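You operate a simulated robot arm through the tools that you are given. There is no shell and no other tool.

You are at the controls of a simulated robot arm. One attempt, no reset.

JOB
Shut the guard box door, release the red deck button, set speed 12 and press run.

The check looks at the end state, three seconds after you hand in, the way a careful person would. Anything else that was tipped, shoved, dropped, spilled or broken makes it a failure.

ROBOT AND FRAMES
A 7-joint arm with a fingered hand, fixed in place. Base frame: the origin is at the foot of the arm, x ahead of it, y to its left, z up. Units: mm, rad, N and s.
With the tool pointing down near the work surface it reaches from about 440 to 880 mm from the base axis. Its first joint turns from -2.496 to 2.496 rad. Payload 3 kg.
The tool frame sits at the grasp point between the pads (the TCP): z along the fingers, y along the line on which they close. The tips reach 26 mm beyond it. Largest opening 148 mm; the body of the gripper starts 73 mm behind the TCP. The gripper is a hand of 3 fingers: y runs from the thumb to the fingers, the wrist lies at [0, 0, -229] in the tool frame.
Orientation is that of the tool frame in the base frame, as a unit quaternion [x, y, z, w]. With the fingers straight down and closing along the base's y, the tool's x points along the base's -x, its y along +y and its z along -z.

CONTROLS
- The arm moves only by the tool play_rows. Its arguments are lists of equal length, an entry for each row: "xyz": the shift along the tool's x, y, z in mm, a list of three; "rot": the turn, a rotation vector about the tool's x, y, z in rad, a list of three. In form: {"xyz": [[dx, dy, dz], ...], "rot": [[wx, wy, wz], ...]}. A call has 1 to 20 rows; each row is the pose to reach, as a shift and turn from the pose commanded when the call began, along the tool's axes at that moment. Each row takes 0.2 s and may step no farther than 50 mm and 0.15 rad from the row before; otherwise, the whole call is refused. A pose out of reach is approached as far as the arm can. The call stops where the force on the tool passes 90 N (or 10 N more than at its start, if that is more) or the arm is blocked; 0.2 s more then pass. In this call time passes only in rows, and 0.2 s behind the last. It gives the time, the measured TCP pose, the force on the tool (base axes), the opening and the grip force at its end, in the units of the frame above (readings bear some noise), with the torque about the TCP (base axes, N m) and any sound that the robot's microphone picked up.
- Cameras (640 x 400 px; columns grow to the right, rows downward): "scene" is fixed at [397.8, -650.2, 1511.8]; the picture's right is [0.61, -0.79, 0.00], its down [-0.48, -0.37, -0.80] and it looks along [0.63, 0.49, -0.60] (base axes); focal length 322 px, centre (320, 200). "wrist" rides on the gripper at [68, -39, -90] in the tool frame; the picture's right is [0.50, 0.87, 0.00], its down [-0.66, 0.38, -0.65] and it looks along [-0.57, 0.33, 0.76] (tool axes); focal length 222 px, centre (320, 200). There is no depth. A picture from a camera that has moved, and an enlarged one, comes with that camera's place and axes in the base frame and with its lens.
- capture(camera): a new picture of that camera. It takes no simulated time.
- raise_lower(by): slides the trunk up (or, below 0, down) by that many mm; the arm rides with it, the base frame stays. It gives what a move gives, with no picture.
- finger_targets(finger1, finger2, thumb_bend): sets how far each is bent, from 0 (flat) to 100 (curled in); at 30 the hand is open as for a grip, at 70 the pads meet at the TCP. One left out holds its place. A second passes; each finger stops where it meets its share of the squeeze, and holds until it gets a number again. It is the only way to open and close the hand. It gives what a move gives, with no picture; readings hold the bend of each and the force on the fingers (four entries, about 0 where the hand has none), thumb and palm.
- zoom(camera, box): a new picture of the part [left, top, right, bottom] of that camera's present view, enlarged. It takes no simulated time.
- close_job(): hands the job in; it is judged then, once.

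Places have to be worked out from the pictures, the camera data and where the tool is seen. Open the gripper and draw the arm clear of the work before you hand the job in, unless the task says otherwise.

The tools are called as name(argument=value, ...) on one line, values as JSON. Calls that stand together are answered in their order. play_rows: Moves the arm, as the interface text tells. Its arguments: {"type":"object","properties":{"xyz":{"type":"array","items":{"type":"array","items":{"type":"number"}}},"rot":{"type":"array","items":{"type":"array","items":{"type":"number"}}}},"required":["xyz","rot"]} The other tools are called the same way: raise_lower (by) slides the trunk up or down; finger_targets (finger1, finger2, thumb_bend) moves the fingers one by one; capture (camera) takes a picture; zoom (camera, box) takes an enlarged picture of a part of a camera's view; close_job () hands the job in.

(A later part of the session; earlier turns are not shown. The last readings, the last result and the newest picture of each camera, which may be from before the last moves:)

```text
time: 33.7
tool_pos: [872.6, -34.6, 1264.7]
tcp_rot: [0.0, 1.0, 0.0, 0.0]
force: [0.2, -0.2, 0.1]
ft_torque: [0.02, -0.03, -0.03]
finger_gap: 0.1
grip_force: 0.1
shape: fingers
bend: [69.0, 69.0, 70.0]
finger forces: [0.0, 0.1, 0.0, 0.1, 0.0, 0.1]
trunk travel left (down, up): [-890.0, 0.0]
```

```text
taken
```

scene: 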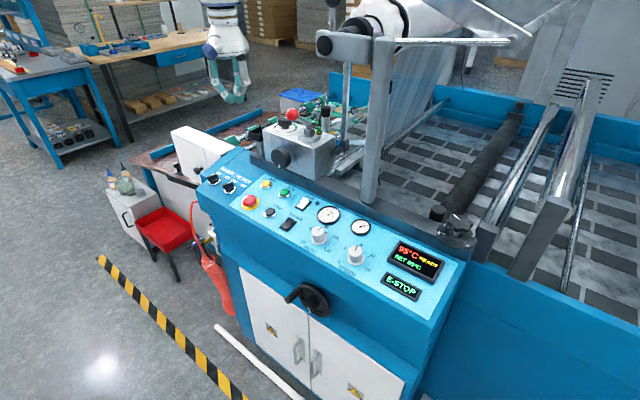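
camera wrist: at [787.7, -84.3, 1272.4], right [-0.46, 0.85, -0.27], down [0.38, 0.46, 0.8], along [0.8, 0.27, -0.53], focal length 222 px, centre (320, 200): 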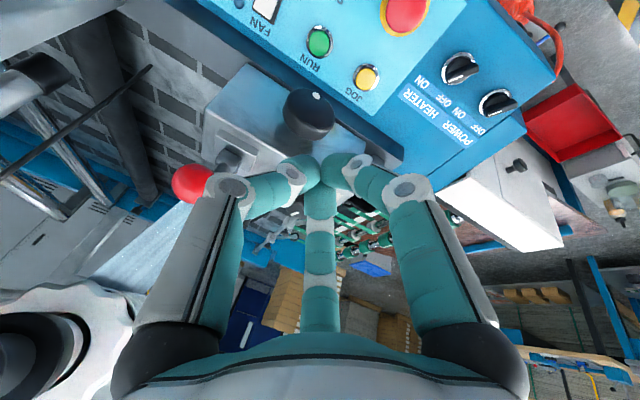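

Tracking is exact now at (873, -35, 1265). I continue down to about z=1105 and look with the wrist camera.

play_rows(xyz=[[5, 0, 40], [10, 0, 80], [15, 0, 120], [20, 0, 160]], rot=[[0, 0, 0], [0, 0, 0], [0, 0, 0], [0, 0, 0]])

capture(camera="wrist")

capture(camera="scene")

```text
time: 34.7
tool_pos: [848.7, -34.3, 1104.8]
tcp_rot: [0.001, 1.0, -0.001, -0.001]
force: [1.0, -1.1, -0.2]
ft_torque: [-0.01, 0.02, -0.01]
finger_gap: 0.4
grip_force: 0.1
shape: fingers
bend: [69.0, 69.0, 70.0]
finger forces: [0.1, 0.0, 0.1, 0.0, 0.0, 0.1]
trunk travel left (down, up): [-890.0, 0.0]
```

```text
taken
camera wrist: at [782.3, -72.3, 1192.2], right [-0.5, 0.87, 0.0], down [0.66, 0.38, 0.65], along [0.57, 0.32, -0.76], focal length 222 px, centre (320, 200)
```

wrist: 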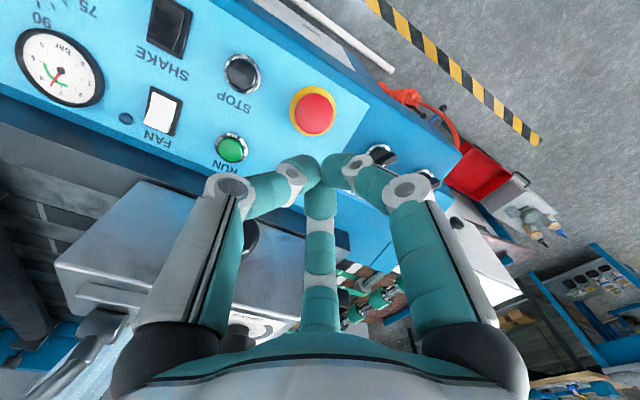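

```text
taken
```

scene: 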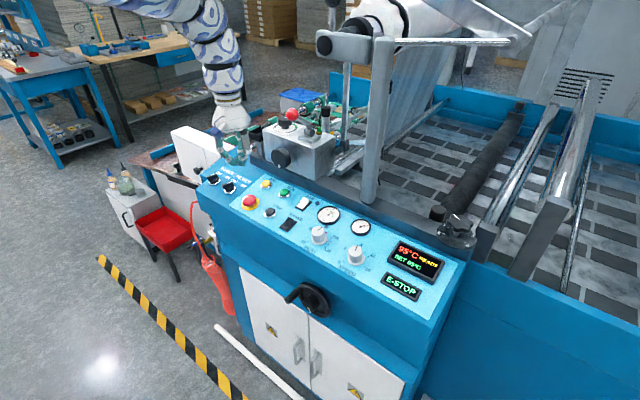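

The posture is good and the E-stop ray hits (860, -36) at z 948, agreeing with before. I zoom on the E-stop head to see whether it has twist arrows.

zoom(camera="wrist", box=[260, 70, 370, 150])

zoom(camera="scene", box=[215, 175, 285, 225])

```text
5.00 times, centred on (315, 110) of wrist
camera zoom: at [782.3, -72.3, 1192.2], right [-0.5, 0.87, 0.0], down [0.66, 0.38, 0.65], along [0.57, 0.32, -0.76], focal length 1111 px, centre (345, 650)
```

zoom: 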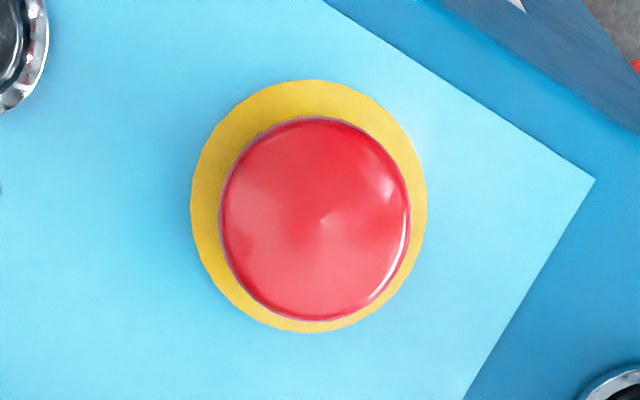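

```text
8.00 times, centred on (250, 200) of scene
camera zoom: at [397.8, -650.2, 1511.8], right [0.61, -0.79, 0.0], down [-0.48, -0.37, -0.8], along [0.63, 0.49, -0.6], focal length 2574 px, centre (880, 200)
```

zoom: 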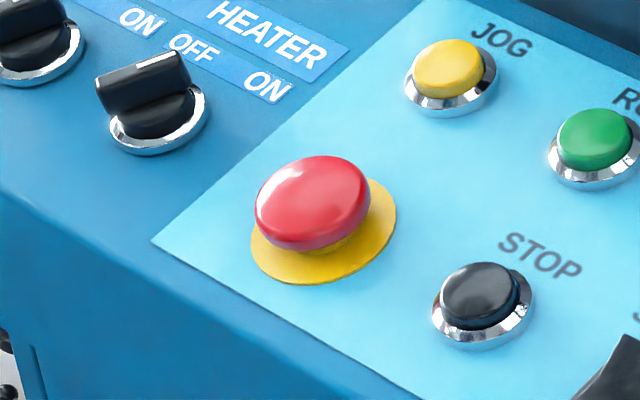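

No arrows are visible; the head is about 41 mm across, 12–23 mm above the panel. I check the fingers' actual shape from the scene camera while half-opening them, to know where the tips are relative to the TCP.

finger_targets(finger1=52, finger2=52, thumb_bend=52)

zoom(camera="scene", box=[190, 85, 270, 185])

capture(camera="wrist")

```text
time: 35.7
tool_pos: [849.2, -32.8, 1106.0]
tcp_rot: [-0.001, 1.0, -0.001, -0.001]
force: [-0.1, 0.1, 0.3]
ft_torque: [-0.03, -0.01, -0.02]
finger_gap: 54.9
grip_force: 0.1
shape: fingers
bend: [52.0, 52.0, 52.0]
finger forces: [0.0, 0.0, 0.1, 0.1, 0.0, 0.0]
trunk travel left (down, up): [-890.0, 0.0]
```

```text
4.00 times, centred on (230, 135) of scene
camera zoom: at [397.8, -650.2, 1511.8], right [0.61, -0.79, 0.0], down [-0.48, -0.37, -0.8], along [0.63, 0.49, -0.6], focal length 1287 px, centre (680, 460)
```

zoom: 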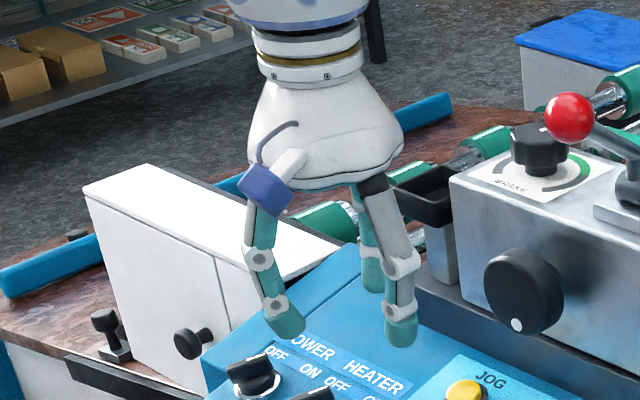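

```text
taken
camera wrist: at [782.5, -71.9, 1193.3], right [-0.5, 0.87, 0.0], down [0.66, 0.38, 0.65], along [0.57, 0.33, -0.76], focal length 222 px, centre (320, 200)
```

wrist: 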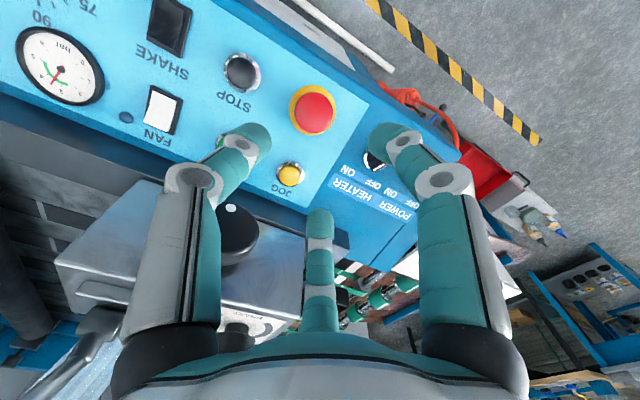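

The hand is a three-jaw type: at bend 52 the fingers are nearly vertical on a ~41 mm radius with tips about 36–40 mm below the TCP, which suits both the E-stop head and the knob. I tilt the tool 0.183 rad forward to align with the deck normal.

play_rows(xyz=[[0, 0, 0], [0, 0, 0]], rot=[[0, -0.092, 0], [0, -0.183, 0]])

```text
time: 36.3
tool_pos: [850.7, -34.8, 1104.4]
tcp_rot: [0.001, 0.996, -0.001, 0.091]
force: [-0.2, 0.5, -0.2]
ft_torque: [0.0, 0.01, 0.01]
finger_gap: 55.4
grip_force: 0.1
shape: fingers
bend: [52.0, 52.0, 52.0]
finger forces: [0.1, 0.0, 0.1, 0.0, 0.0, 0.0]
trunk travel left (down, up): [-890.0, 0.0]
```

The tilt tracked without a jump. I descend along the deck normal to about 62 mm above the panel over the E-stop, then look.

play_rows(xyz=[[9, 0.3, 36.4], [18.4, 0.3, 72.7], [18.4, 0.3, 109.1]], rot=[[0, 0, 0], [0, 0, 0], [0, 0, 0]])

zoom(camera="scene", box=[200, 130, 300, 230])

capture(camera="wrist")

```text
time: 37.1
tool_pos: [853.5, -37.8, 993.5]
tcp_rot: [0.0, 0.996, -0.002, 0.092]
force: [0.1, 0.5, 0.7]
ft_torque: [-0.02, 0.01, 0.0]
finger_gap: 55.2
grip_force: 0.0
shape: fingers
bend: [52.0, 52.0, 52.0]
finger forces: [0.1, 0.0, 0.0, 0.1, 0.1, 0.1]
trunk travel left (down, up): [-890.0, 0.0]
```

```text
4.00 times, centred on (250, 180) of scene
camera zoom: at [397.8, -650.2, 1511.8], right [0.61, -0.79, 0.0], down [-0.48, -0.37, -0.8], along [0.63, 0.49, -0.6], focal length 1287 px, centre (600, 280)
```

zoom: 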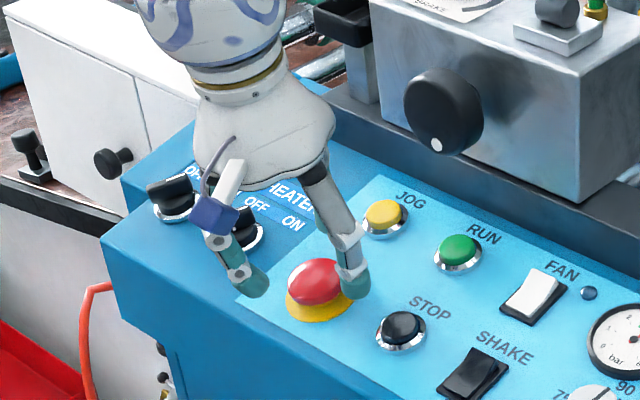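

```text
taken
camera wrist: at [771.9, -75.9, 1069.1], right [-0.49, 0.87, -0.09], down [0.53, 0.38, 0.76], along [0.69, 0.32, -0.64], focal length 222 px, centre (320, 200)
```

wrist: 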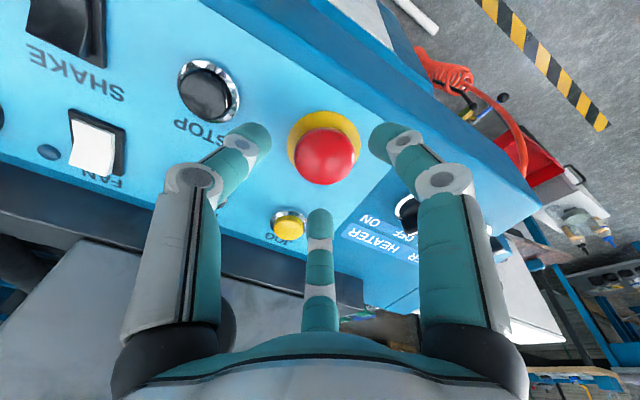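

The head sits about 3 mm to +y of the tool axis. I correct that and descend 15 mm along the normal so the finger tips straddle the head, then check.

play_rows(xyz=[[1, 3, 5], [1, 3, 10], [1, 3, 15]], rot=[[0, 0, 0], [0, 0, 0], [0, 0, 0]])

zoom(camera="scene", box=[215, 160, 295, 220])

zoom(camera="wrist", box=[200, 60, 440, 240])

```text
time: 37.9
tool_pos: [855.2, -32.7, 979.7]
tcp_rot: [0.0, 0.996, -0.001, 0.091]
force: [0.3, 0.0, 0.1]
ft_torque: [0.01, 0.01, 0.03]
finger_gap: 55.3
grip_force: 0.0
shape: fingers
bend: [52.0, 52.0, 52.0]
finger forces: [0.0, 0.1, 0.1, 0.0, 0.0, 0.0]
trunk travel left (down, up): [-890.0, 0.0]
```

```text
6.67 times, centred on (255, 190) of scene
camera zoom: at [397.8, -650.2, 1511.8], right [0.61, -0.79, 0.0], down [-0.48, -0.37, -0.8], along [0.63, 0.49, -0.6], focal length 2145 px, centre (753, 267)
```

zoom: 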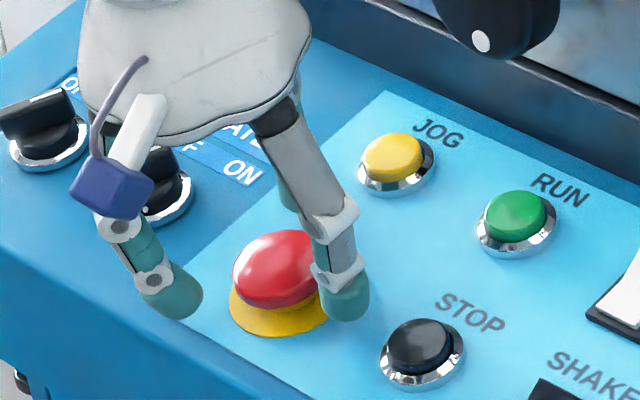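

```text
2.22 times, centred on (320, 150) of wrist
camera zoom: at [772.9, -71.7, 1054.4], right [-0.49, 0.87, -0.09], down [0.53, 0.38, 0.76], along [0.69, 0.33, -0.64], focal length 494 px, centre (320, 311)
```

zoom: 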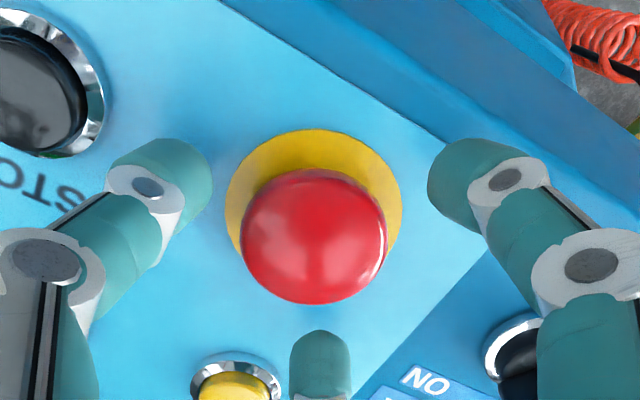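

The head is centred between the three fingers with the tips 6–8 mm above the panel. I close the fingers onto the head.

finger_targets(finger1=63, finger2=63, thumb_bend=63)

zoom(camera="wrist", box=[200, 60, 440, 240])

zoom(camera="scene", box=[215, 160, 295, 220])

```text
time: 38.9
tool_pos: [855.1, -32.5, 981.1]
tcp_rot: [-0.001, 0.996, -0.001, 0.091]
force: [0.6, -3.1, -0.2]
ft_torque: [-0.15, -0.02, -0.01]
finger_gap: 29.6
grip_force: 4.5
shape: fingers
bend: [61.0, 61.0, 60.0]
finger forces: [1.9, 1.8, 0.0, 0.1, 5.1, 0.1]
trunk travel left (down, up): [-890.0, 0.0]
```

```text
2.22 times, centred on (320, 150) of wrist
camera zoom: at [772.7, -72.1, 1054.6], right [-0.49, 0.87, -0.09], down [0.53, 0.38, 0.76], along [0.69, 0.33, -0.64], focal length 494 px, centre (320, 311)
```

zoom: 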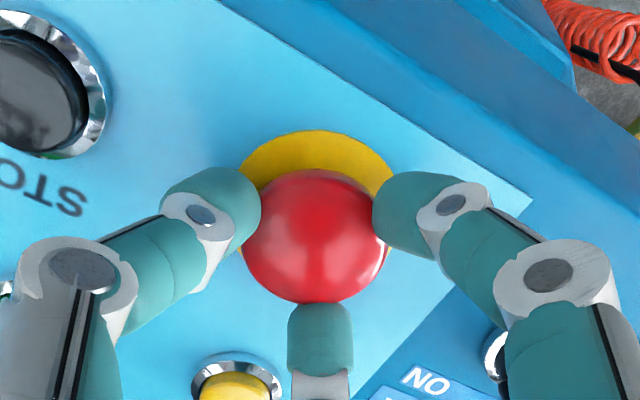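

```text
6.67 times, centred on (255, 190) of scene
camera zoom: at [397.8, -650.2, 1511.8], right [0.61, -0.79, 0.0], down [-0.48, -0.37, -0.8], along [0.63, 0.49, -0.6], focal length 2145 px, centre (753, 267)
```

zoom: 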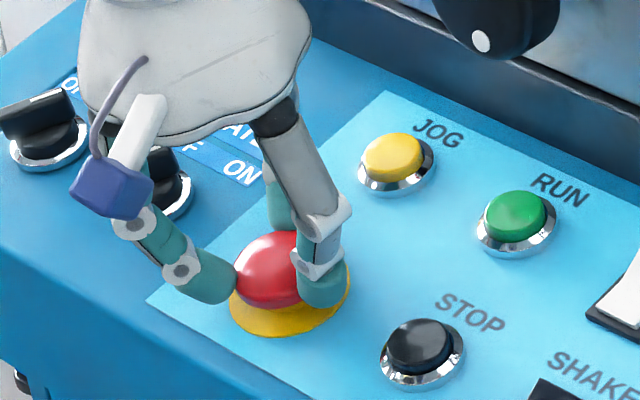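

All three fingers touch the head with a light 4.5 N. I squeeze a bit firmer before twisting.

finger_targets(finger1=70, finger2=70, thumb_bend=70)

```text
time: 39.9
tool_pos: [855.6, -34.5, 979.1]
tcp_rot: [0.0, 0.996, -0.001, 0.091]
force: [-0.1, -5.7, 1.5]
ft_torque: [-0.13, -0.01, -0.04]
finger_gap: 27.7
grip_force: 13.6
shape: fingers
bend: [61.0, 61.0, 62.0]
finger forces: [7.3, 7.3, 0.0, 0.1, 13.2, 0.1]
trunk travel left (down, up): [-890.0, 0.0]
```

Grip is 13.6 N on a centred head. I twist clockwise (seen from above), about 40°, and watch torque and sound.

play_rows(xyz=[[0, 0, 0], [0, 0, 0], [0, 0, 0], [0, 0, 0], [0, 0, 0], [0, 0, 0]], rot=[[0, 0, 0.12], [0, 0, 0.24], [0, 0, 0.36], [0, 0, 0.48], [0, 0, 0.6], [0, 0, 0.72]])

zoom(camera="scene", box=[215, 160, 295, 220])

zoom(camera="scene", box=[370, 230, 460, 310])

```text
time: 41.3
tool_pos: [853.1, -32.8, 980.7]
tcp_rot: [0.352, 0.932, 0.032, 0.086]
force: [-2.9, -4.2, 5.5]
ft_torque: [-0.24, 0.14, 0.3]
finger_gap: 18.1
grip_force: 14.6
shape: fingers
bend: [64.0, 62.0, 64.0]
finger forces: [6.5, 9.1, 0.0, 0.0, 13.6, 0.0]
trunk travel left (down, up): [-890.0, 0.0]
```

```text
6.67 times, centred on (255, 190) of scene
camera zoom: at [397.8, -650.2, 1511.8], right [0.61, -0.79, 0.0], down [-0.48, -0.37, -0.8], along [0.63, 0.49, -0.6], focal length 2145 px, centre (753, 267)
```

zoom: 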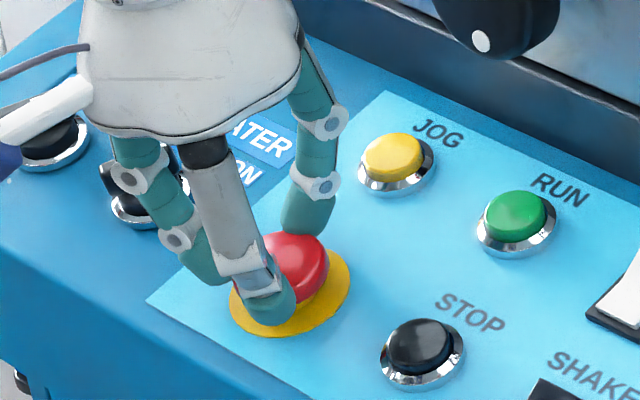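

```text
5.00 times, centred on (415, 270) of scene
camera zoom: at [397.8, -650.2, 1511.8], right [0.61, -0.79, 0.0], down [-0.48, -0.37, -0.8], along [0.63, 0.49, -0.6], focal length 1609 px, centre (-155, -150)
```

zoom: 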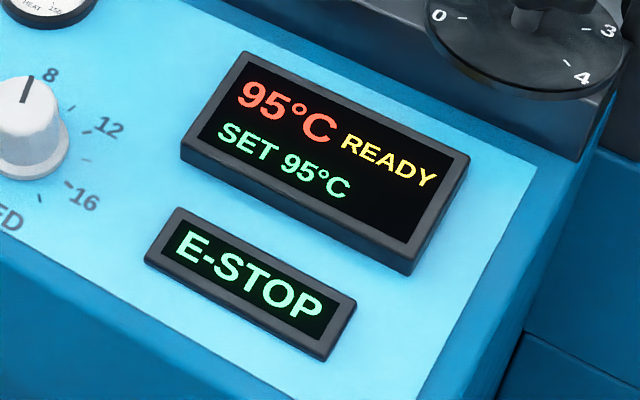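

The display still shows E-STOP and the finger gap shrank to 18 mm, so the tips likely slipped around the head. I look closely from the wrist before doing more.

capture(camera="wrist")

zoom(camera="wrist", box=[220, 90, 420, 240])

zoom(camera="scene", box=[230, 175, 270, 215])

```text
taken
camera wrist: at [761.5, -17.4, 1052.9], right [0.19, 0.98, 0.03], down [0.61, -0.15, 0.78], along [0.77, -0.13, -0.63], focal length 222 px, centre (320, 200)
```

wrist: 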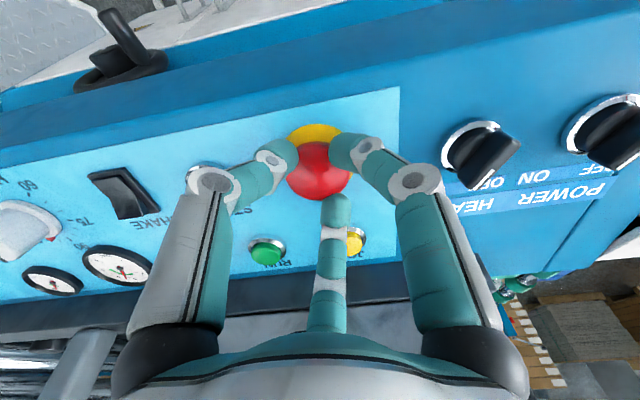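

```text
2.67 times, centred on (320, 165) of wrist
camera zoom: at [761.5, -17.4, 1052.9], right [0.19, 0.98, 0.03], down [0.61, -0.15, 0.78], along [0.77, -0.13, -0.63], focal length 592 px, centre (320, 293)
```

zoom: 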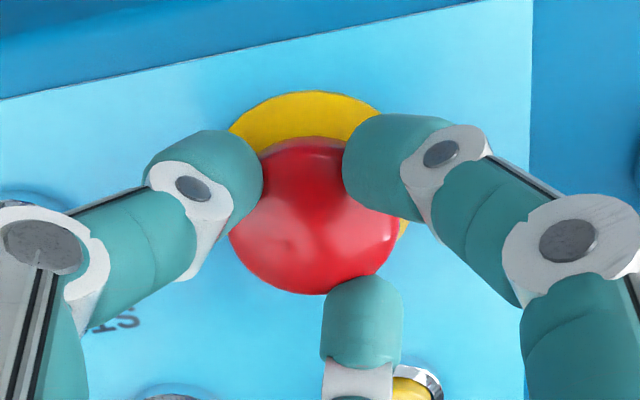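

```text
10.00 times, centred on (250, 195) of scene
camera zoom: at [397.8, -650.2, 1511.8], right [0.61, -0.79, 0.0], down [-0.48, -0.37, -0.8], along [0.63, 0.49, -0.6], focal length 3218 px, centre (1020, 250)
```

zoom: 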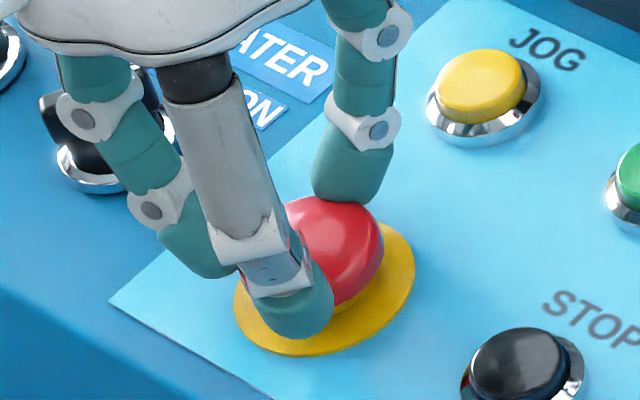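

The fingers slid around the head: the 0.3 N·m I measured is just their friction limit at this squeeze. I open, turn back past zero for more stroke, re-centre, and will grip harder.

finger_targets(finger1=52, finger2=52, thumb_bend=52)

play_rows(xyz=[[0, 0, 0], [0, 0, 0], [0, 0, 0], [0, 0, 0], [0, 0, 0], [0, 0, 0], [0, 0, 0], [0, 0, 0]], rot=[[0, 0, -0.14], [0, 0, -0.28], [0, 0, -0.42], [0, 0, -0.56], [0, 0, -0.7], [0, 0, -0.84], [0, 0, -0.98], [0, 0, -1.12]])

capture(camera="wrist")

zoom(camera="scene", box=[215, 160, 295, 220])

```text
time: 42.3
tool_pos: [853.6, -33.2, 979.4]
tcp_rot: [0.35, 0.932, 0.032, 0.086]
force: [1.0, -1.1, -0.1]
ft_torque: [0.01, -0.04, -0.03]
finger_gap: 55.2
grip_force: 0.1
shape: fingers
bend: [52.0, 52.0, 52.0]
finger forces: [0.1, 0.1, 0.0, 0.0, 0.0, 0.0]
trunk travel left (down, up): [-890.0, 0.0]
```

```text
time: 44.1
tool_pos: [852.1, -32.3, 978.9]
tcp_rot: [-0.199, 0.976, -0.019, 0.089]
force: [0.1, -0.1, 0.6]
ft_torque: [0.0, -0.01, 0.0]
finger_gap: 54.8
grip_force: 0.0
shape: fingers
bend: [52.0, 52.0, 52.0]
finger forces: [0.1, 0.0, 0.1, 0.0, 0.0, 0.0]
trunk travel left (down, up): [-890.0, 0.0]
```

```text
taken
camera wrist: at [791.3, -94.7, 1057.7], right [-0.79, 0.6, -0.15], down [0.33, 0.61, 0.72], along [0.52, 0.52, -0.67], focal length 222 px, centre (320, 200)
```

wrist: 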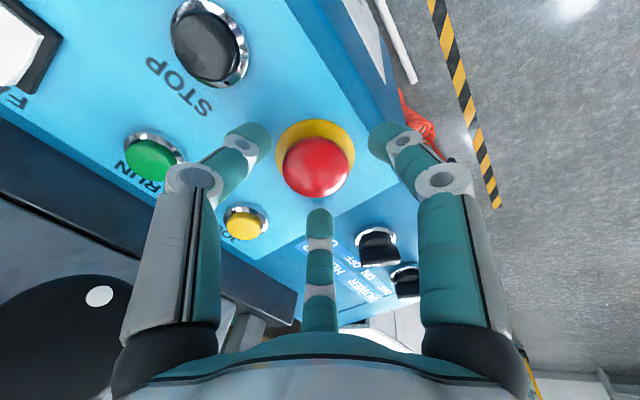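

```text
6.67 times, centred on (255, 190) of scene
camera zoom: at [397.8, -650.2, 1511.8], right [0.61, -0.79, 0.0], down [-0.48, -0.37, -0.8], along [0.63, 0.49, -0.6], focal length 2145 px, centre (753, 267)
```

zoom: 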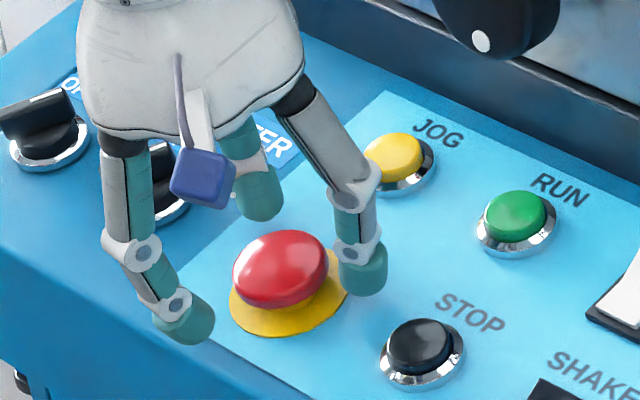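

The head is about 3 mm toward +x and 2 mm toward -y of the tool axis, so I shift that much and go 4 mm lower so the pads take the full rim, then grip harder.

play_rows(xyz=[[-2, -3, 2], [-2, -3, 4]], rot=[[0, 0, 0], [0, 0, 0]])

finger_targets(finger1=85, finger2=85, thumb_bend=85)

zoom(camera="wrist", box=[220, 90, 420, 240])

zoom(camera="scene", box=[215, 160, 295, 220])

```text
time: 44.7
tool_pos: [857.7, -35.9, 976.7]
tcp_rot: [-0.198, 0.976, -0.019, 0.089]
force: [-0.1, 0.3, -0.5]
ft_torque: [0.01, 0.01, 0.01]
finger_gap: 55.0
grip_force: 0.1
shape: fingers
bend: [52.0, 52.0, 52.0]
finger forces: [0.1, 0.0, 0.0, 0.1, 0.0, 0.1]
trunk travel left (down, up): [-890.0, 0.0]
```

```text
time: 45.7
tool_pos: [858.0, -37.3, 976.7]
tcp_rot: [-0.197, 0.976, -0.019, 0.089]
force: [6.2, -13.0, 2.1]
ft_torque: [-0.14, -0.09, -0.06]
finger_gap: 28.6
grip_force: 22.5
shape: fingers
bend: [59.0, 61.0, 63.0]
finger forces: [11.0, 11.1, 0.0, 0.0, 24.1, 0.1]
trunk travel left (down, up): [-890.0, 0.0]
```

```text
2.67 times, centred on (320, 165) of wrist
camera zoom: at [796.1, -98.8, 1054.7], right [-0.78, 0.6, -0.15], down [0.33, 0.6, 0.73], along [0.53, 0.52, -0.67], focal length 592 px, centre (320, 293)
```

zoom: 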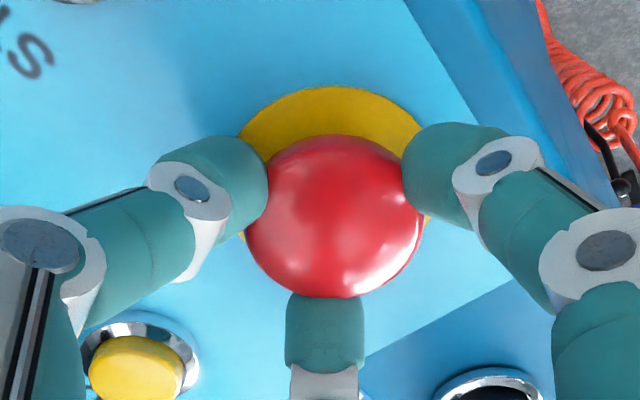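

```text
6.67 times, centred on (255, 190) of scene
camera zoom: at [397.8, -650.2, 1511.8], right [0.61, -0.79, 0.0], down [-0.48, -0.37, -0.8], along [0.63, 0.49, -0.6], focal length 2145 px, centre (753, 267)
```

zoom: 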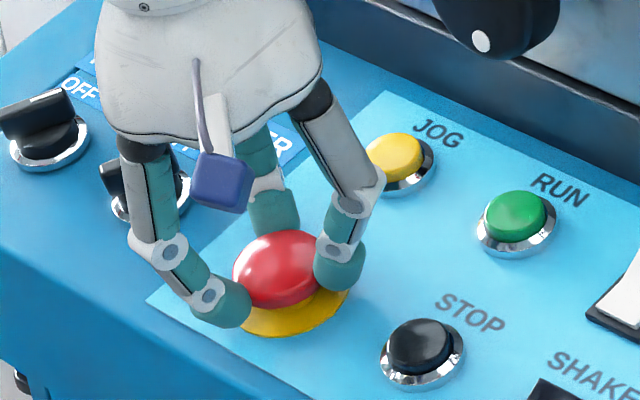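

Now the thumb pushes 24 N and the fingers 11 N each, which shifts the head sideways. I balance them at roughly equal force before twisting.

finger_targets(finger1=100, finger2=100, thumb_bend=81)

play_rows(xyz=[[0, 0, 0], [0, 0, 0], [0, 0, 0], [0, 0, 0]], rot=[[0, 0, 0.1], [0, 0, 0.2], [0, 0, 0.3], [0, 0, 0.4]])

zoom(camera="scene", box=[215, 160, 295, 220])

zoom(camera="scene", box=[370, 230, 460, 310])

```text
time: 46.7
tool_pos: [857.9, -36.3, 977.6]
tcp_rot: [-0.198, 0.976, -0.019, 0.089]
force: [6.7, -11.2, 4.9]
ft_torque: [-0.19, -0.16, -0.02]
finger_gap: 28.4
grip_force: 23.6
shape: fingers
bend: [59.0, 61.0, 65.0]
finger forces: [11.5, 12.0, 0.0, 0.1, 24.5, 0.1]
trunk travel left (down, up): [-890.0, 0.0]
```

```text
time: 47.7
tool_pos: [859.4, -37.0, 977.0]
tcp_rot: [0.0, 0.996, 0.0, 0.092]
force: [16.3, -16.4, 6.3]
ft_torque: [-0.56, -0.39, 0.49]
finger_gap: 25.9
grip_force: 25.2
shape: fingers
bend: [59.0, 62.0, 66.0]
finger forces: [11.6, 9.3, 0.0, 0.0, 30.1, 0.1]
trunk travel left (down, up): [-890.0, 0.0]
```

```text
6.67 times, centred on (255, 190) of scene
camera zoom: at [397.8, -650.2, 1511.8], right [0.61, -0.79, 0.0], down [-0.48, -0.37, -0.8], along [0.63, 0.49, -0.6], focal length 2145 px, centre (753, 267)
```

zoom: 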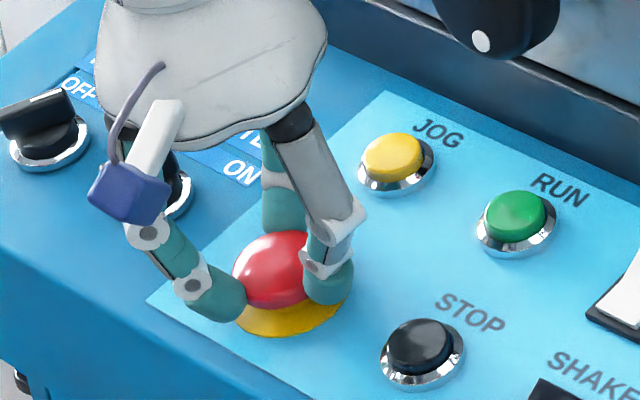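

```text
5.00 times, centred on (415, 270) of scene
camera zoom: at [397.8, -650.2, 1511.8], right [0.61, -0.79, 0.0], down [-0.48, -0.37, -0.8], along [0.63, 0.49, -0.6], focal length 1609 px, centre (-155, -150)
```

zoom: 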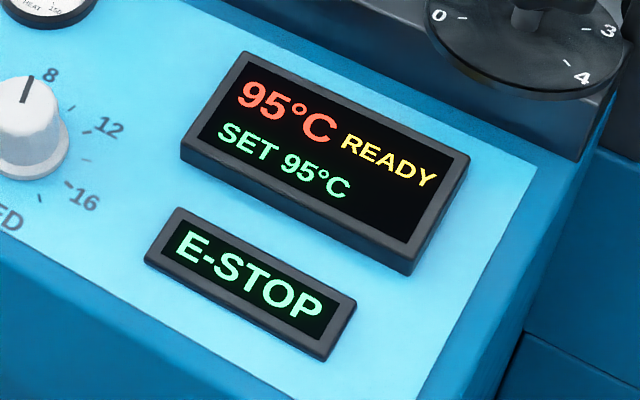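

Torque rose to 0.49 N·m with no release, again at the friction limit, so clockwise twisting isn't doing it. With the grip still firm, I try a gentle pull along the deck normal.

play_rows(xyz=[[0, 0, -2], [0, 0, -4], [0, 0, -6]], rot=[[0, 0, 0], [0, 0, 0], [0, 0, 0]])

zoom(camera="scene", box=[215, 160, 295, 220])

zoom(camera="scene", box=[370, 230, 460, 310])

```text
time: 48.5
tool_pos: [858.0, -36.4, 981.4]
tcp_rot: [0.0, 0.996, -0.001, 0.092]
force: [20.7, -16.5, 4.3]
ft_torque: [-0.59, -0.51, 0.47]
finger_gap: 24.9
grip_force: 25.2
shape: fingers
bend: [59.0, 61.0, 66.0]
finger forces: [9.4, 10.8, 0.0, 0.0, 30.4, 0.0]
trunk travel left (down, up): [-890.0, 0.0]
```

```text
6.67 times, centred on (255, 190) of scene
camera zoom: at [397.8, -650.2, 1511.8], right [0.61, -0.79, 0.0], down [-0.48, -0.37, -0.8], along [0.63, 0.49, -0.6], focal length 2145 px, centre (753, 267)
```

zoom: 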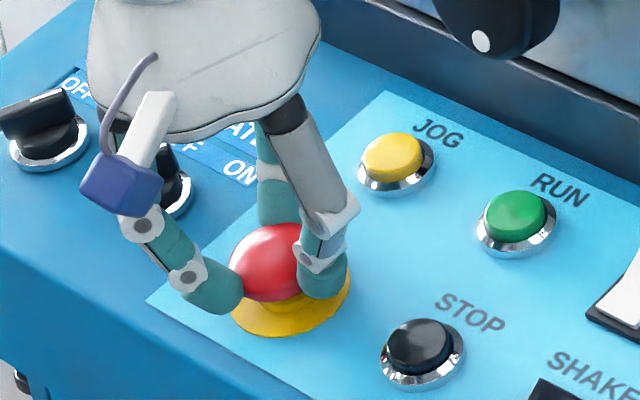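

```text
5.00 times, centred on (415, 270) of scene
camera zoom: at [397.8, -650.2, 1511.8], right [0.61, -0.79, 0.0], down [-0.48, -0.37, -0.8], along [0.63, 0.49, -0.6], focal length 1609 px, centre (-155, -150)
```

zoom: 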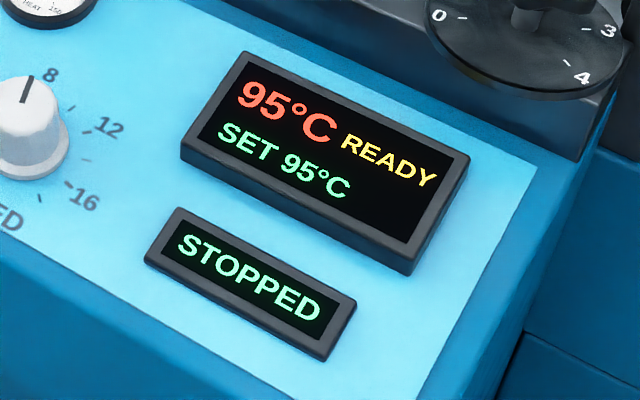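

The display changed to STOPPED: the button is pull-to-release and has popped up. I open the fingers and retreat straight up without pushing on it.

finger_targets(finger1=50, finger2=50, thumb_bend=50)

play_rows(xyz=[[0, 0, -10], [0, 0, -30], [0, 0, -60], [0, 0, -100]], rot=[[0, 0, 0], [0, 0, 0], [0, 0, 0], [0, 0, 0]])

capture(camera="scene")

zoom(camera="scene", box=[215, 160, 295, 220])

capture(camera="wrist")

```text
time: 49.5
tool_pos: [854.7, -34.3, 982.8]
tcp_rot: [-0.001, 0.996, 0.0, 0.092]
force: [0.2, 0.8, -0.3]
ft_torque: [0.04, 0.02, 0.01]
finger_gap: 61.6
grip_force: 0.3
shape: fingers
bend: [50.0, 50.0, 50.0]
finger forces: [0.0, 0.0, 0.1, 0.1, 0.0, 0.1]
trunk travel left (down, up): [-890.0, 0.0]
```

```text
time: 50.5
tool_pos: [838.7, -32.2, 1079.9]
tcp_rot: [0.0, 0.996, 0.0, 0.093]
force: [-0.2, -0.4, 1.1]
ft_torque: [0.0, -0.02, 0.02]
finger_gap: 61.6
grip_force: 0.0
shape: fingers
bend: [50.0, 50.0, 50.0]
finger forces: [0.0, 0.2, 0.0, 0.0, 0.0, 0.0]
trunk travel left (down, up): [-890.0, 0.0]
```

```text
taken
```

scene: 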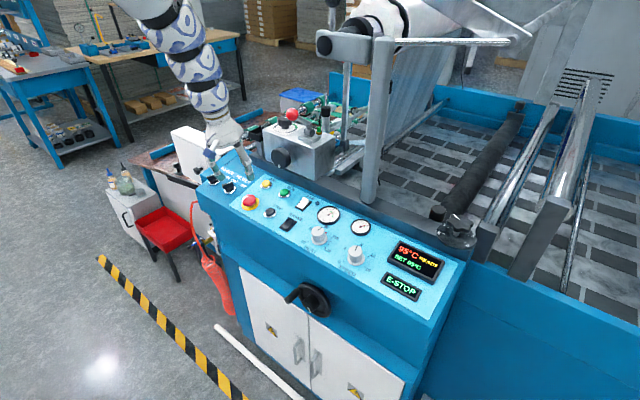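

```text
6.67 times, centred on (255, 190) of scene
camera zoom: at [397.8, -650.2, 1511.8], right [0.61, -0.79, 0.0], down [-0.48, -0.37, -0.8], along [0.63, 0.49, -0.6], focal length 2145 px, centre (753, 267)
```

zoom: 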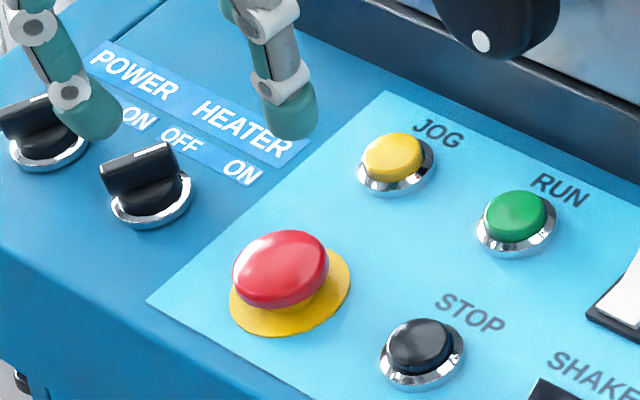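

```text
taken
camera wrist: at [757.1, -71.2, 1155.0], right [-0.49, 0.87, -0.09], down [0.52, 0.38, 0.76], along [0.7, 0.33, -0.64], focal length 222 px, centre (320, 200)
```

wrist: 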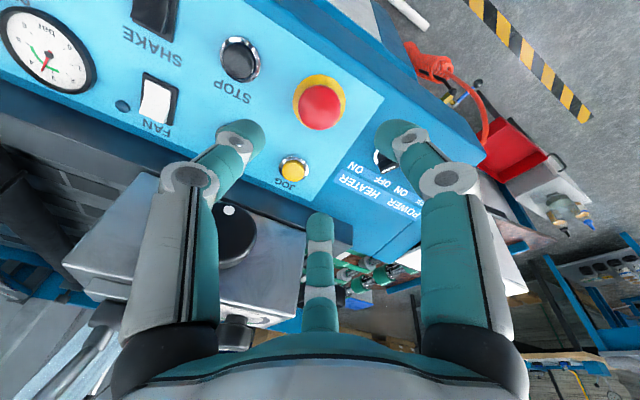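

The small display seems to read E-STOP again; I zoom to verify.

zoom(camera="scene", box=[370, 230, 460, 310])

zoom(camera="scene", box=[230, 175, 270, 215])

```text
5.00 times, centred on (415, 270) of scene
camera zoom: at [397.8, -650.2, 1511.8], right [0.61, -0.79, 0.0], down [-0.48, -0.37, -0.8], along [0.63, 0.49, -0.6], focal length 1609 px, centre (-155, -150)
```

zoom: 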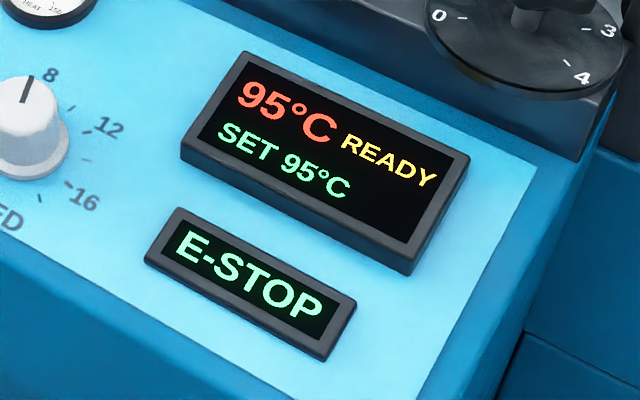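

```text
10.00 times, centred on (250, 195) of scene
camera zoom: at [397.8, -650.2, 1511.8], right [0.61, -0.79, 0.0], down [-0.48, -0.37, -0.8], along [0.63, 0.49, -0.6], focal length 3218 px, centre (1020, 250)
```

zoom: 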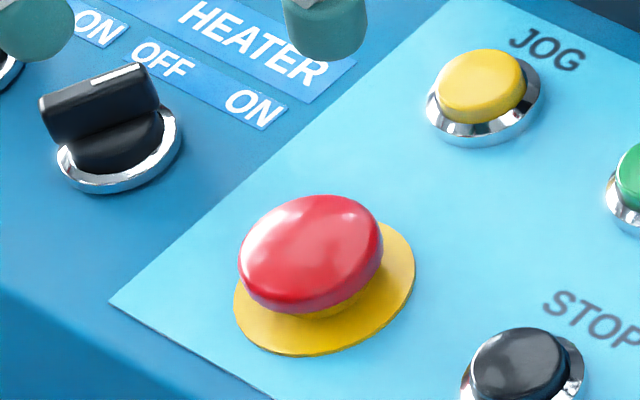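

It sprang back to E-STOP, so the pull of a few mm wasn't enough to latch it out (or it needs full travel). I go back down, grip under the rim again without any twist, and pull further.

play_rows(xyz=[[2, -1.5, 40], [2, -1.5, 70], [2, -1.5, 90], [2, -1.5, 100], [2, -1.5, 107]], rot=[[0, 0, 0], [0, 0, 0], [0, 0, 0], [0, 0, 0], [0, 0, 0]])

zoom(camera="wrist", box=[220, 90, 420, 240])

zoom(camera="scene", box=[230, 175, 270, 215])

```text
time: 51.7
tool_pos: [855.5, -36.0, 974.7]
tcp_rot: [0.0, 0.996, -0.002, 0.091]
force: [1.0, 0.4, 0.5]
ft_torque: [0.03, 0.02, -0.01]
finger_gap: 61.4
grip_force: 0.0
shape: fingers
bend: [50.0, 50.0, 50.0]
finger forces: [0.0, 0.0, 0.1, 0.1, 0.1, 0.0]
trunk travel left (down, up): [-890.0, 0.0]
```

```text
2.67 times, centred on (320, 165) of wrist
camera zoom: at [773.3, -74.3, 1049.0], right [-0.49, 0.87, -0.09], down [0.53, 0.38, 0.76], along [0.69, 0.33, -0.64], focal length 592 px, centre (320, 293)
```

zoom: 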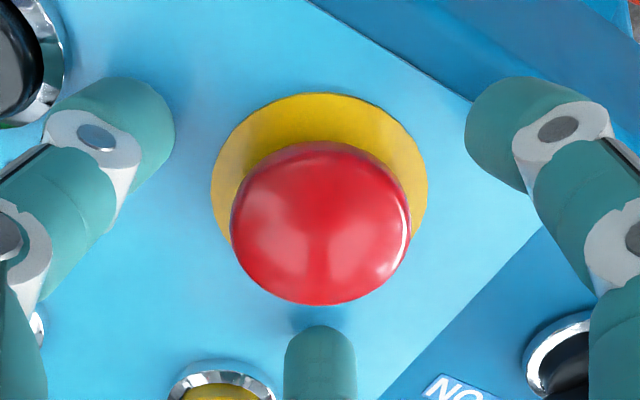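

```text
10.00 times, centred on (250, 195) of scene
camera zoom: at [397.8, -650.2, 1511.8], right [0.61, -0.79, 0.0], down [-0.48, -0.37, -0.8], along [0.63, 0.49, -0.6], focal length 3218 px, centre (1020, 250)
```

zoom: 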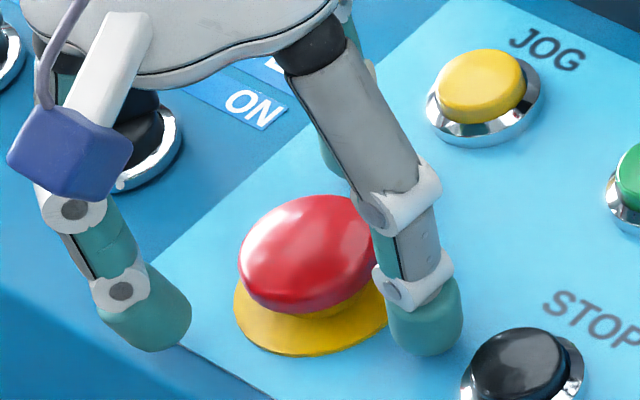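

The head is centred. I close firmly, then pull straight up along the normal in small steps for up to 14 mm.

finger_targets(finger1=90, finger2=90, thumb_bend=85)

play_rows(xyz=[[0, 0, -2], [0, 0, -4], [0, 0, -6], [0, 0, -8], [0, 0, -10], [0, 0, -12]], rot=[[0, 0, 0], [0, 0, 0], [0, 0, 0], [0, 0, 0], [0, 0, 0], [0, 0, 0]])

zoom(camera="scene", box=[230, 175, 270, 215])

zoom(camera="scene", box=[370, 230, 460, 310])

```text
time: 52.7
tool_pos: [856.2, -37.7, 974.6]
tcp_rot: [0.0, 0.996, -0.001, 0.092]
force: [-1.0, -16.9, -2.5]
ft_torque: [-0.24, 0.03, -0.08]
finger_gap: 28.3
grip_force: 23.0
shape: fingers
bend: [60.0, 60.0, 63.0]
finger forces: [10.2, 9.8, 0.0, 0.0, 25.3, 0.1]
trunk travel left (down, up): [-890.0, 0.0]
```

```text
time: 54.1
tool_pos: [853.3, -38.3, 984.3]
tcp_rot: [0.001, 0.996, -0.001, 0.09]
force: [2.6, -10.5, -9.5]
ft_torque: [-0.12, 0.02, -0.01]
finger_gap: 27.9
grip_force: 19.7
shape: fingers
bend: [60.0, 59.0, 62.0]
finger forces: [9.3, 9.9, 0.0, 0.1, 19.8, 0.0]
trunk travel left (down, up): [-890.0, 0.0]
```

```text
10.00 times, centred on (250, 195) of scene
camera zoom: at [397.8, -650.2, 1511.8], right [0.61, -0.79, 0.0], down [-0.48, -0.37, -0.8], along [0.63, 0.49, -0.6], focal length 3218 px, centre (1020, 250)
```

zoom: 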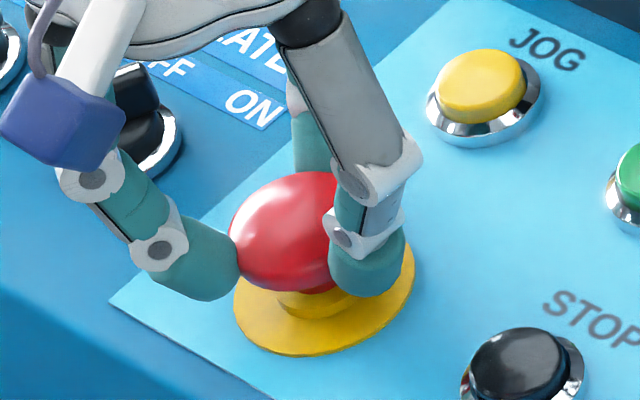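

```text
5.00 times, centred on (415, 270) of scene
camera zoom: at [397.8, -650.2, 1511.8], right [0.61, -0.79, 0.0], down [-0.48, -0.37, -0.8], along [0.63, 0.49, -0.6], focal length 1609 px, centre (-155, -150)
```

zoom: 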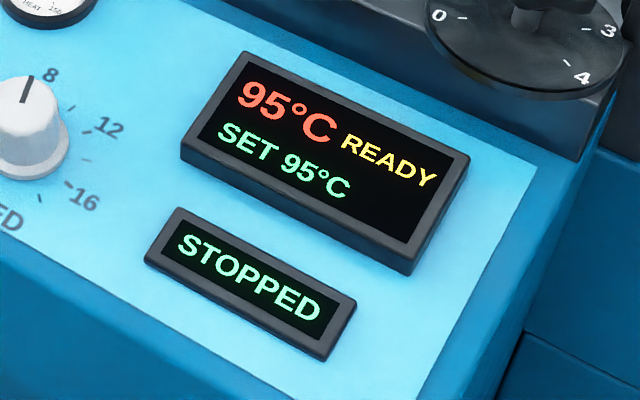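

The head is visibly higher (~10 mm) and the display reads STOPPED; 9.5 N of tension remains. I pull a few mm more to reach the end of travel before letting go.

play_rows(xyz=[[0, 0, -2], [0, 0, -4], [0, 0, -6]], rot=[[0, 0, 0], [0, 0, 0], [0, 0, 0]])

zoom(camera="scene", box=[230, 175, 270, 215])

```text
time: 54.9
tool_pos: [851.6, -33.0, 993.7]
tcp_rot: [-0.001, 0.996, 0.0, 0.092]
force: [-1.5, 5.9, 5.5]
ft_torque: [0.18, 0.04, 0.04]
finger_gap: 9.0
grip_force: 8.2
shape: fingers
bend: [64.0, 64.0, 82.0]
finger forces: [8.7, 7.1, 0.0, 0.1, 0.0, 0.1]
trunk travel left (down, up): [-890.0, 0.0]
```

```text
10.00 times, centred on (250, 195) of scene
camera zoom: at [397.8, -650.2, 1511.8], right [0.61, -0.79, 0.0], down [-0.48, -0.37, -0.8], along [0.63, 0.49, -0.6], focal length 3218 px, centre (1020, 250)
```

zoom: 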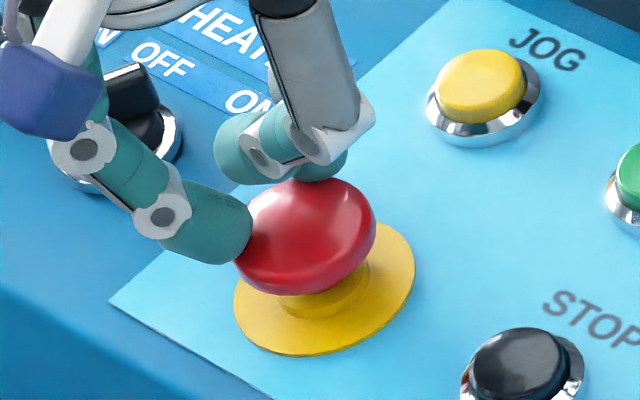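

The thumb slipped over the top while the head stayed raised. I lift straight off right away so nothing presses the head down, then check.

play_rows(xyz=[[0, 0, -12], [0, 0, -35], [0, 0, -60]], rot=[[0, 0, 0], [0, 0, 0], [0, 0, 0]])

zoom(camera="scene", box=[230, 175, 270, 215])

zoom(camera="scene", box=[370, 230, 460, 310])

```text
time: 55.7
tool_pos: [840.0, -36.3, 1052.4]
tcp_rot: [-0.001, 0.996, -0.001, 0.091]
force: [-0.5, 0.6, -0.3]
ft_torque: [-0.03, -0.06, -0.01]
finger_gap: 2.0
grip_force: 0.0
shape: fingers
bend: [71.0, 71.0, 82.0]
finger forces: [0.1, 0.0, 0.0, 0.0, 0.0, 0.0]
trunk travel left (down, up): [-890.0, 0.0]
```

```text
10.00 times, centred on (250, 195) of scene
camera zoom: at [397.8, -650.2, 1511.8], right [0.61, -0.79, 0.0], down [-0.48, -0.37, -0.8], along [0.63, 0.49, -0.6], focal length 3218 px, centre (1020, 250)
```

zoom: 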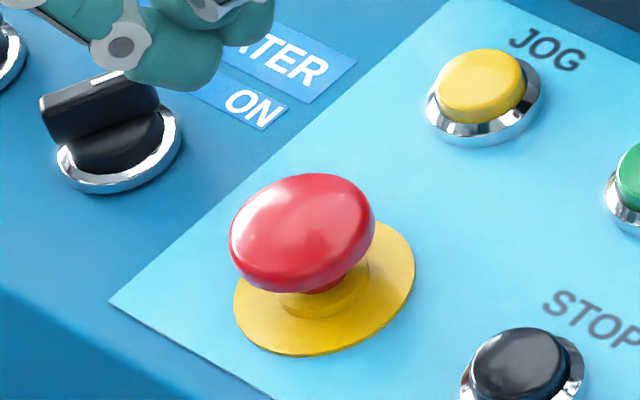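

```text
5.00 times, centred on (415, 270) of scene
camera zoom: at [397.8, -650.2, 1511.8], right [0.61, -0.79, 0.0], down [-0.48, -0.37, -0.8], along [0.63, 0.49, -0.6], focal length 1609 px, centre (-155, -150)
```

zoom: 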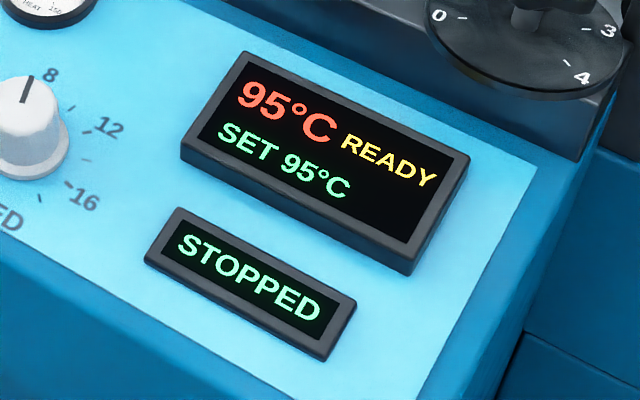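

The E-stop is released and stays out; the display reads STOPPED. Next I carry the hand at z≈1052 along -y toward the SPEED knob near (863, -398).

play_rows(xyz=[[0, -45, 0], [0, -90, 0], [0, -135, 0], [0, -180, 0], [0, -225, 0], [0, -270, 0], [0, -315, 0], [0, -361, 0]], rot=[[0, 0, 0], [0, 0, 0], [0, 0, 0], [0, 0, 0], [0, 0, 0], [0, 0, 0], [0, 0, 0], [0, 0, 0]])

finger_targets(finger1=50, finger2=50, thumb_bend=50)

capture(camera="wrist")

capture(camera="scene")

```text
time: 57.5
tool_pos: [843.6, -398.0, 1052.6]
tcp_rot: [0.001, 0.996, 0.001, 0.092]
force: [0.6, 0.5, -1.0]
ft_torque: [-0.02, 0.01, 0.01]
finger_gap: 1.9
grip_force: 0.1
shape: fingers
bend: [71.0, 71.0, 82.0]
finger forces: [0.0, 0.0, 0.0, 0.0, 0.0, 0.0]
trunk travel left (down, up): [-890.0, 0.0]
```

```text
time: 58.5
tool_pos: [842.8, -397.9, 1050.9]
tcp_rot: [0.0, 0.996, -0.001, 0.091]
force: [-0.1, -0.7, -0.7]
ft_torque: [0.02, 0.0, -0.04]
finger_gap: 61.3
grip_force: 0.1
shape: fingers
bend: [50.0, 50.0, 50.0]
finger forces: [0.0, 0.1, 0.1, 0.1, 0.1, 0.1]
trunk travel left (down, up): [-890.0, 0.0]
```

```text
taken
camera wrist: at [760.5, -435.7, 1125.9], right [-0.49, 0.87, -0.09], down [0.53, 0.38, 0.76], along [0.69, 0.33, -0.64], focal length 222 px, centre (320, 200)
```

wrist: 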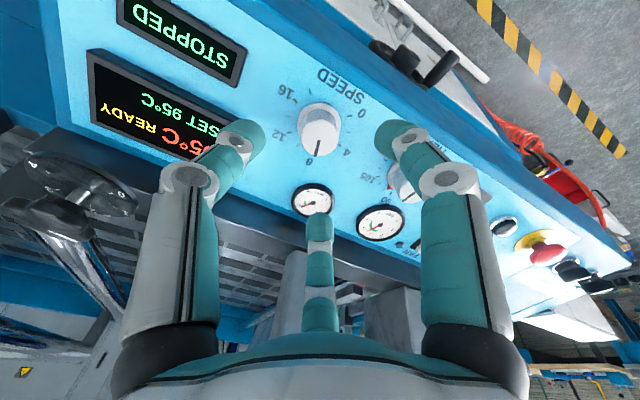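

```text
taken
```

scene: 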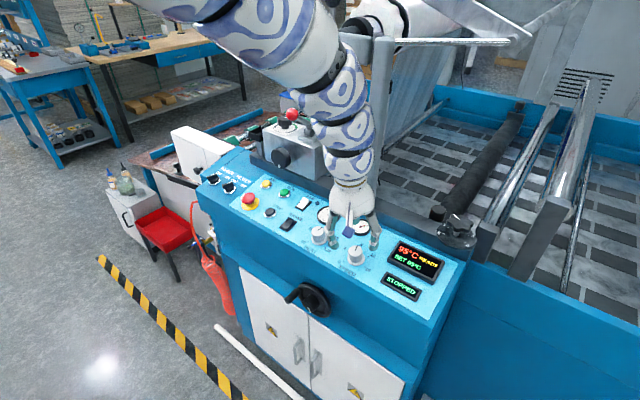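

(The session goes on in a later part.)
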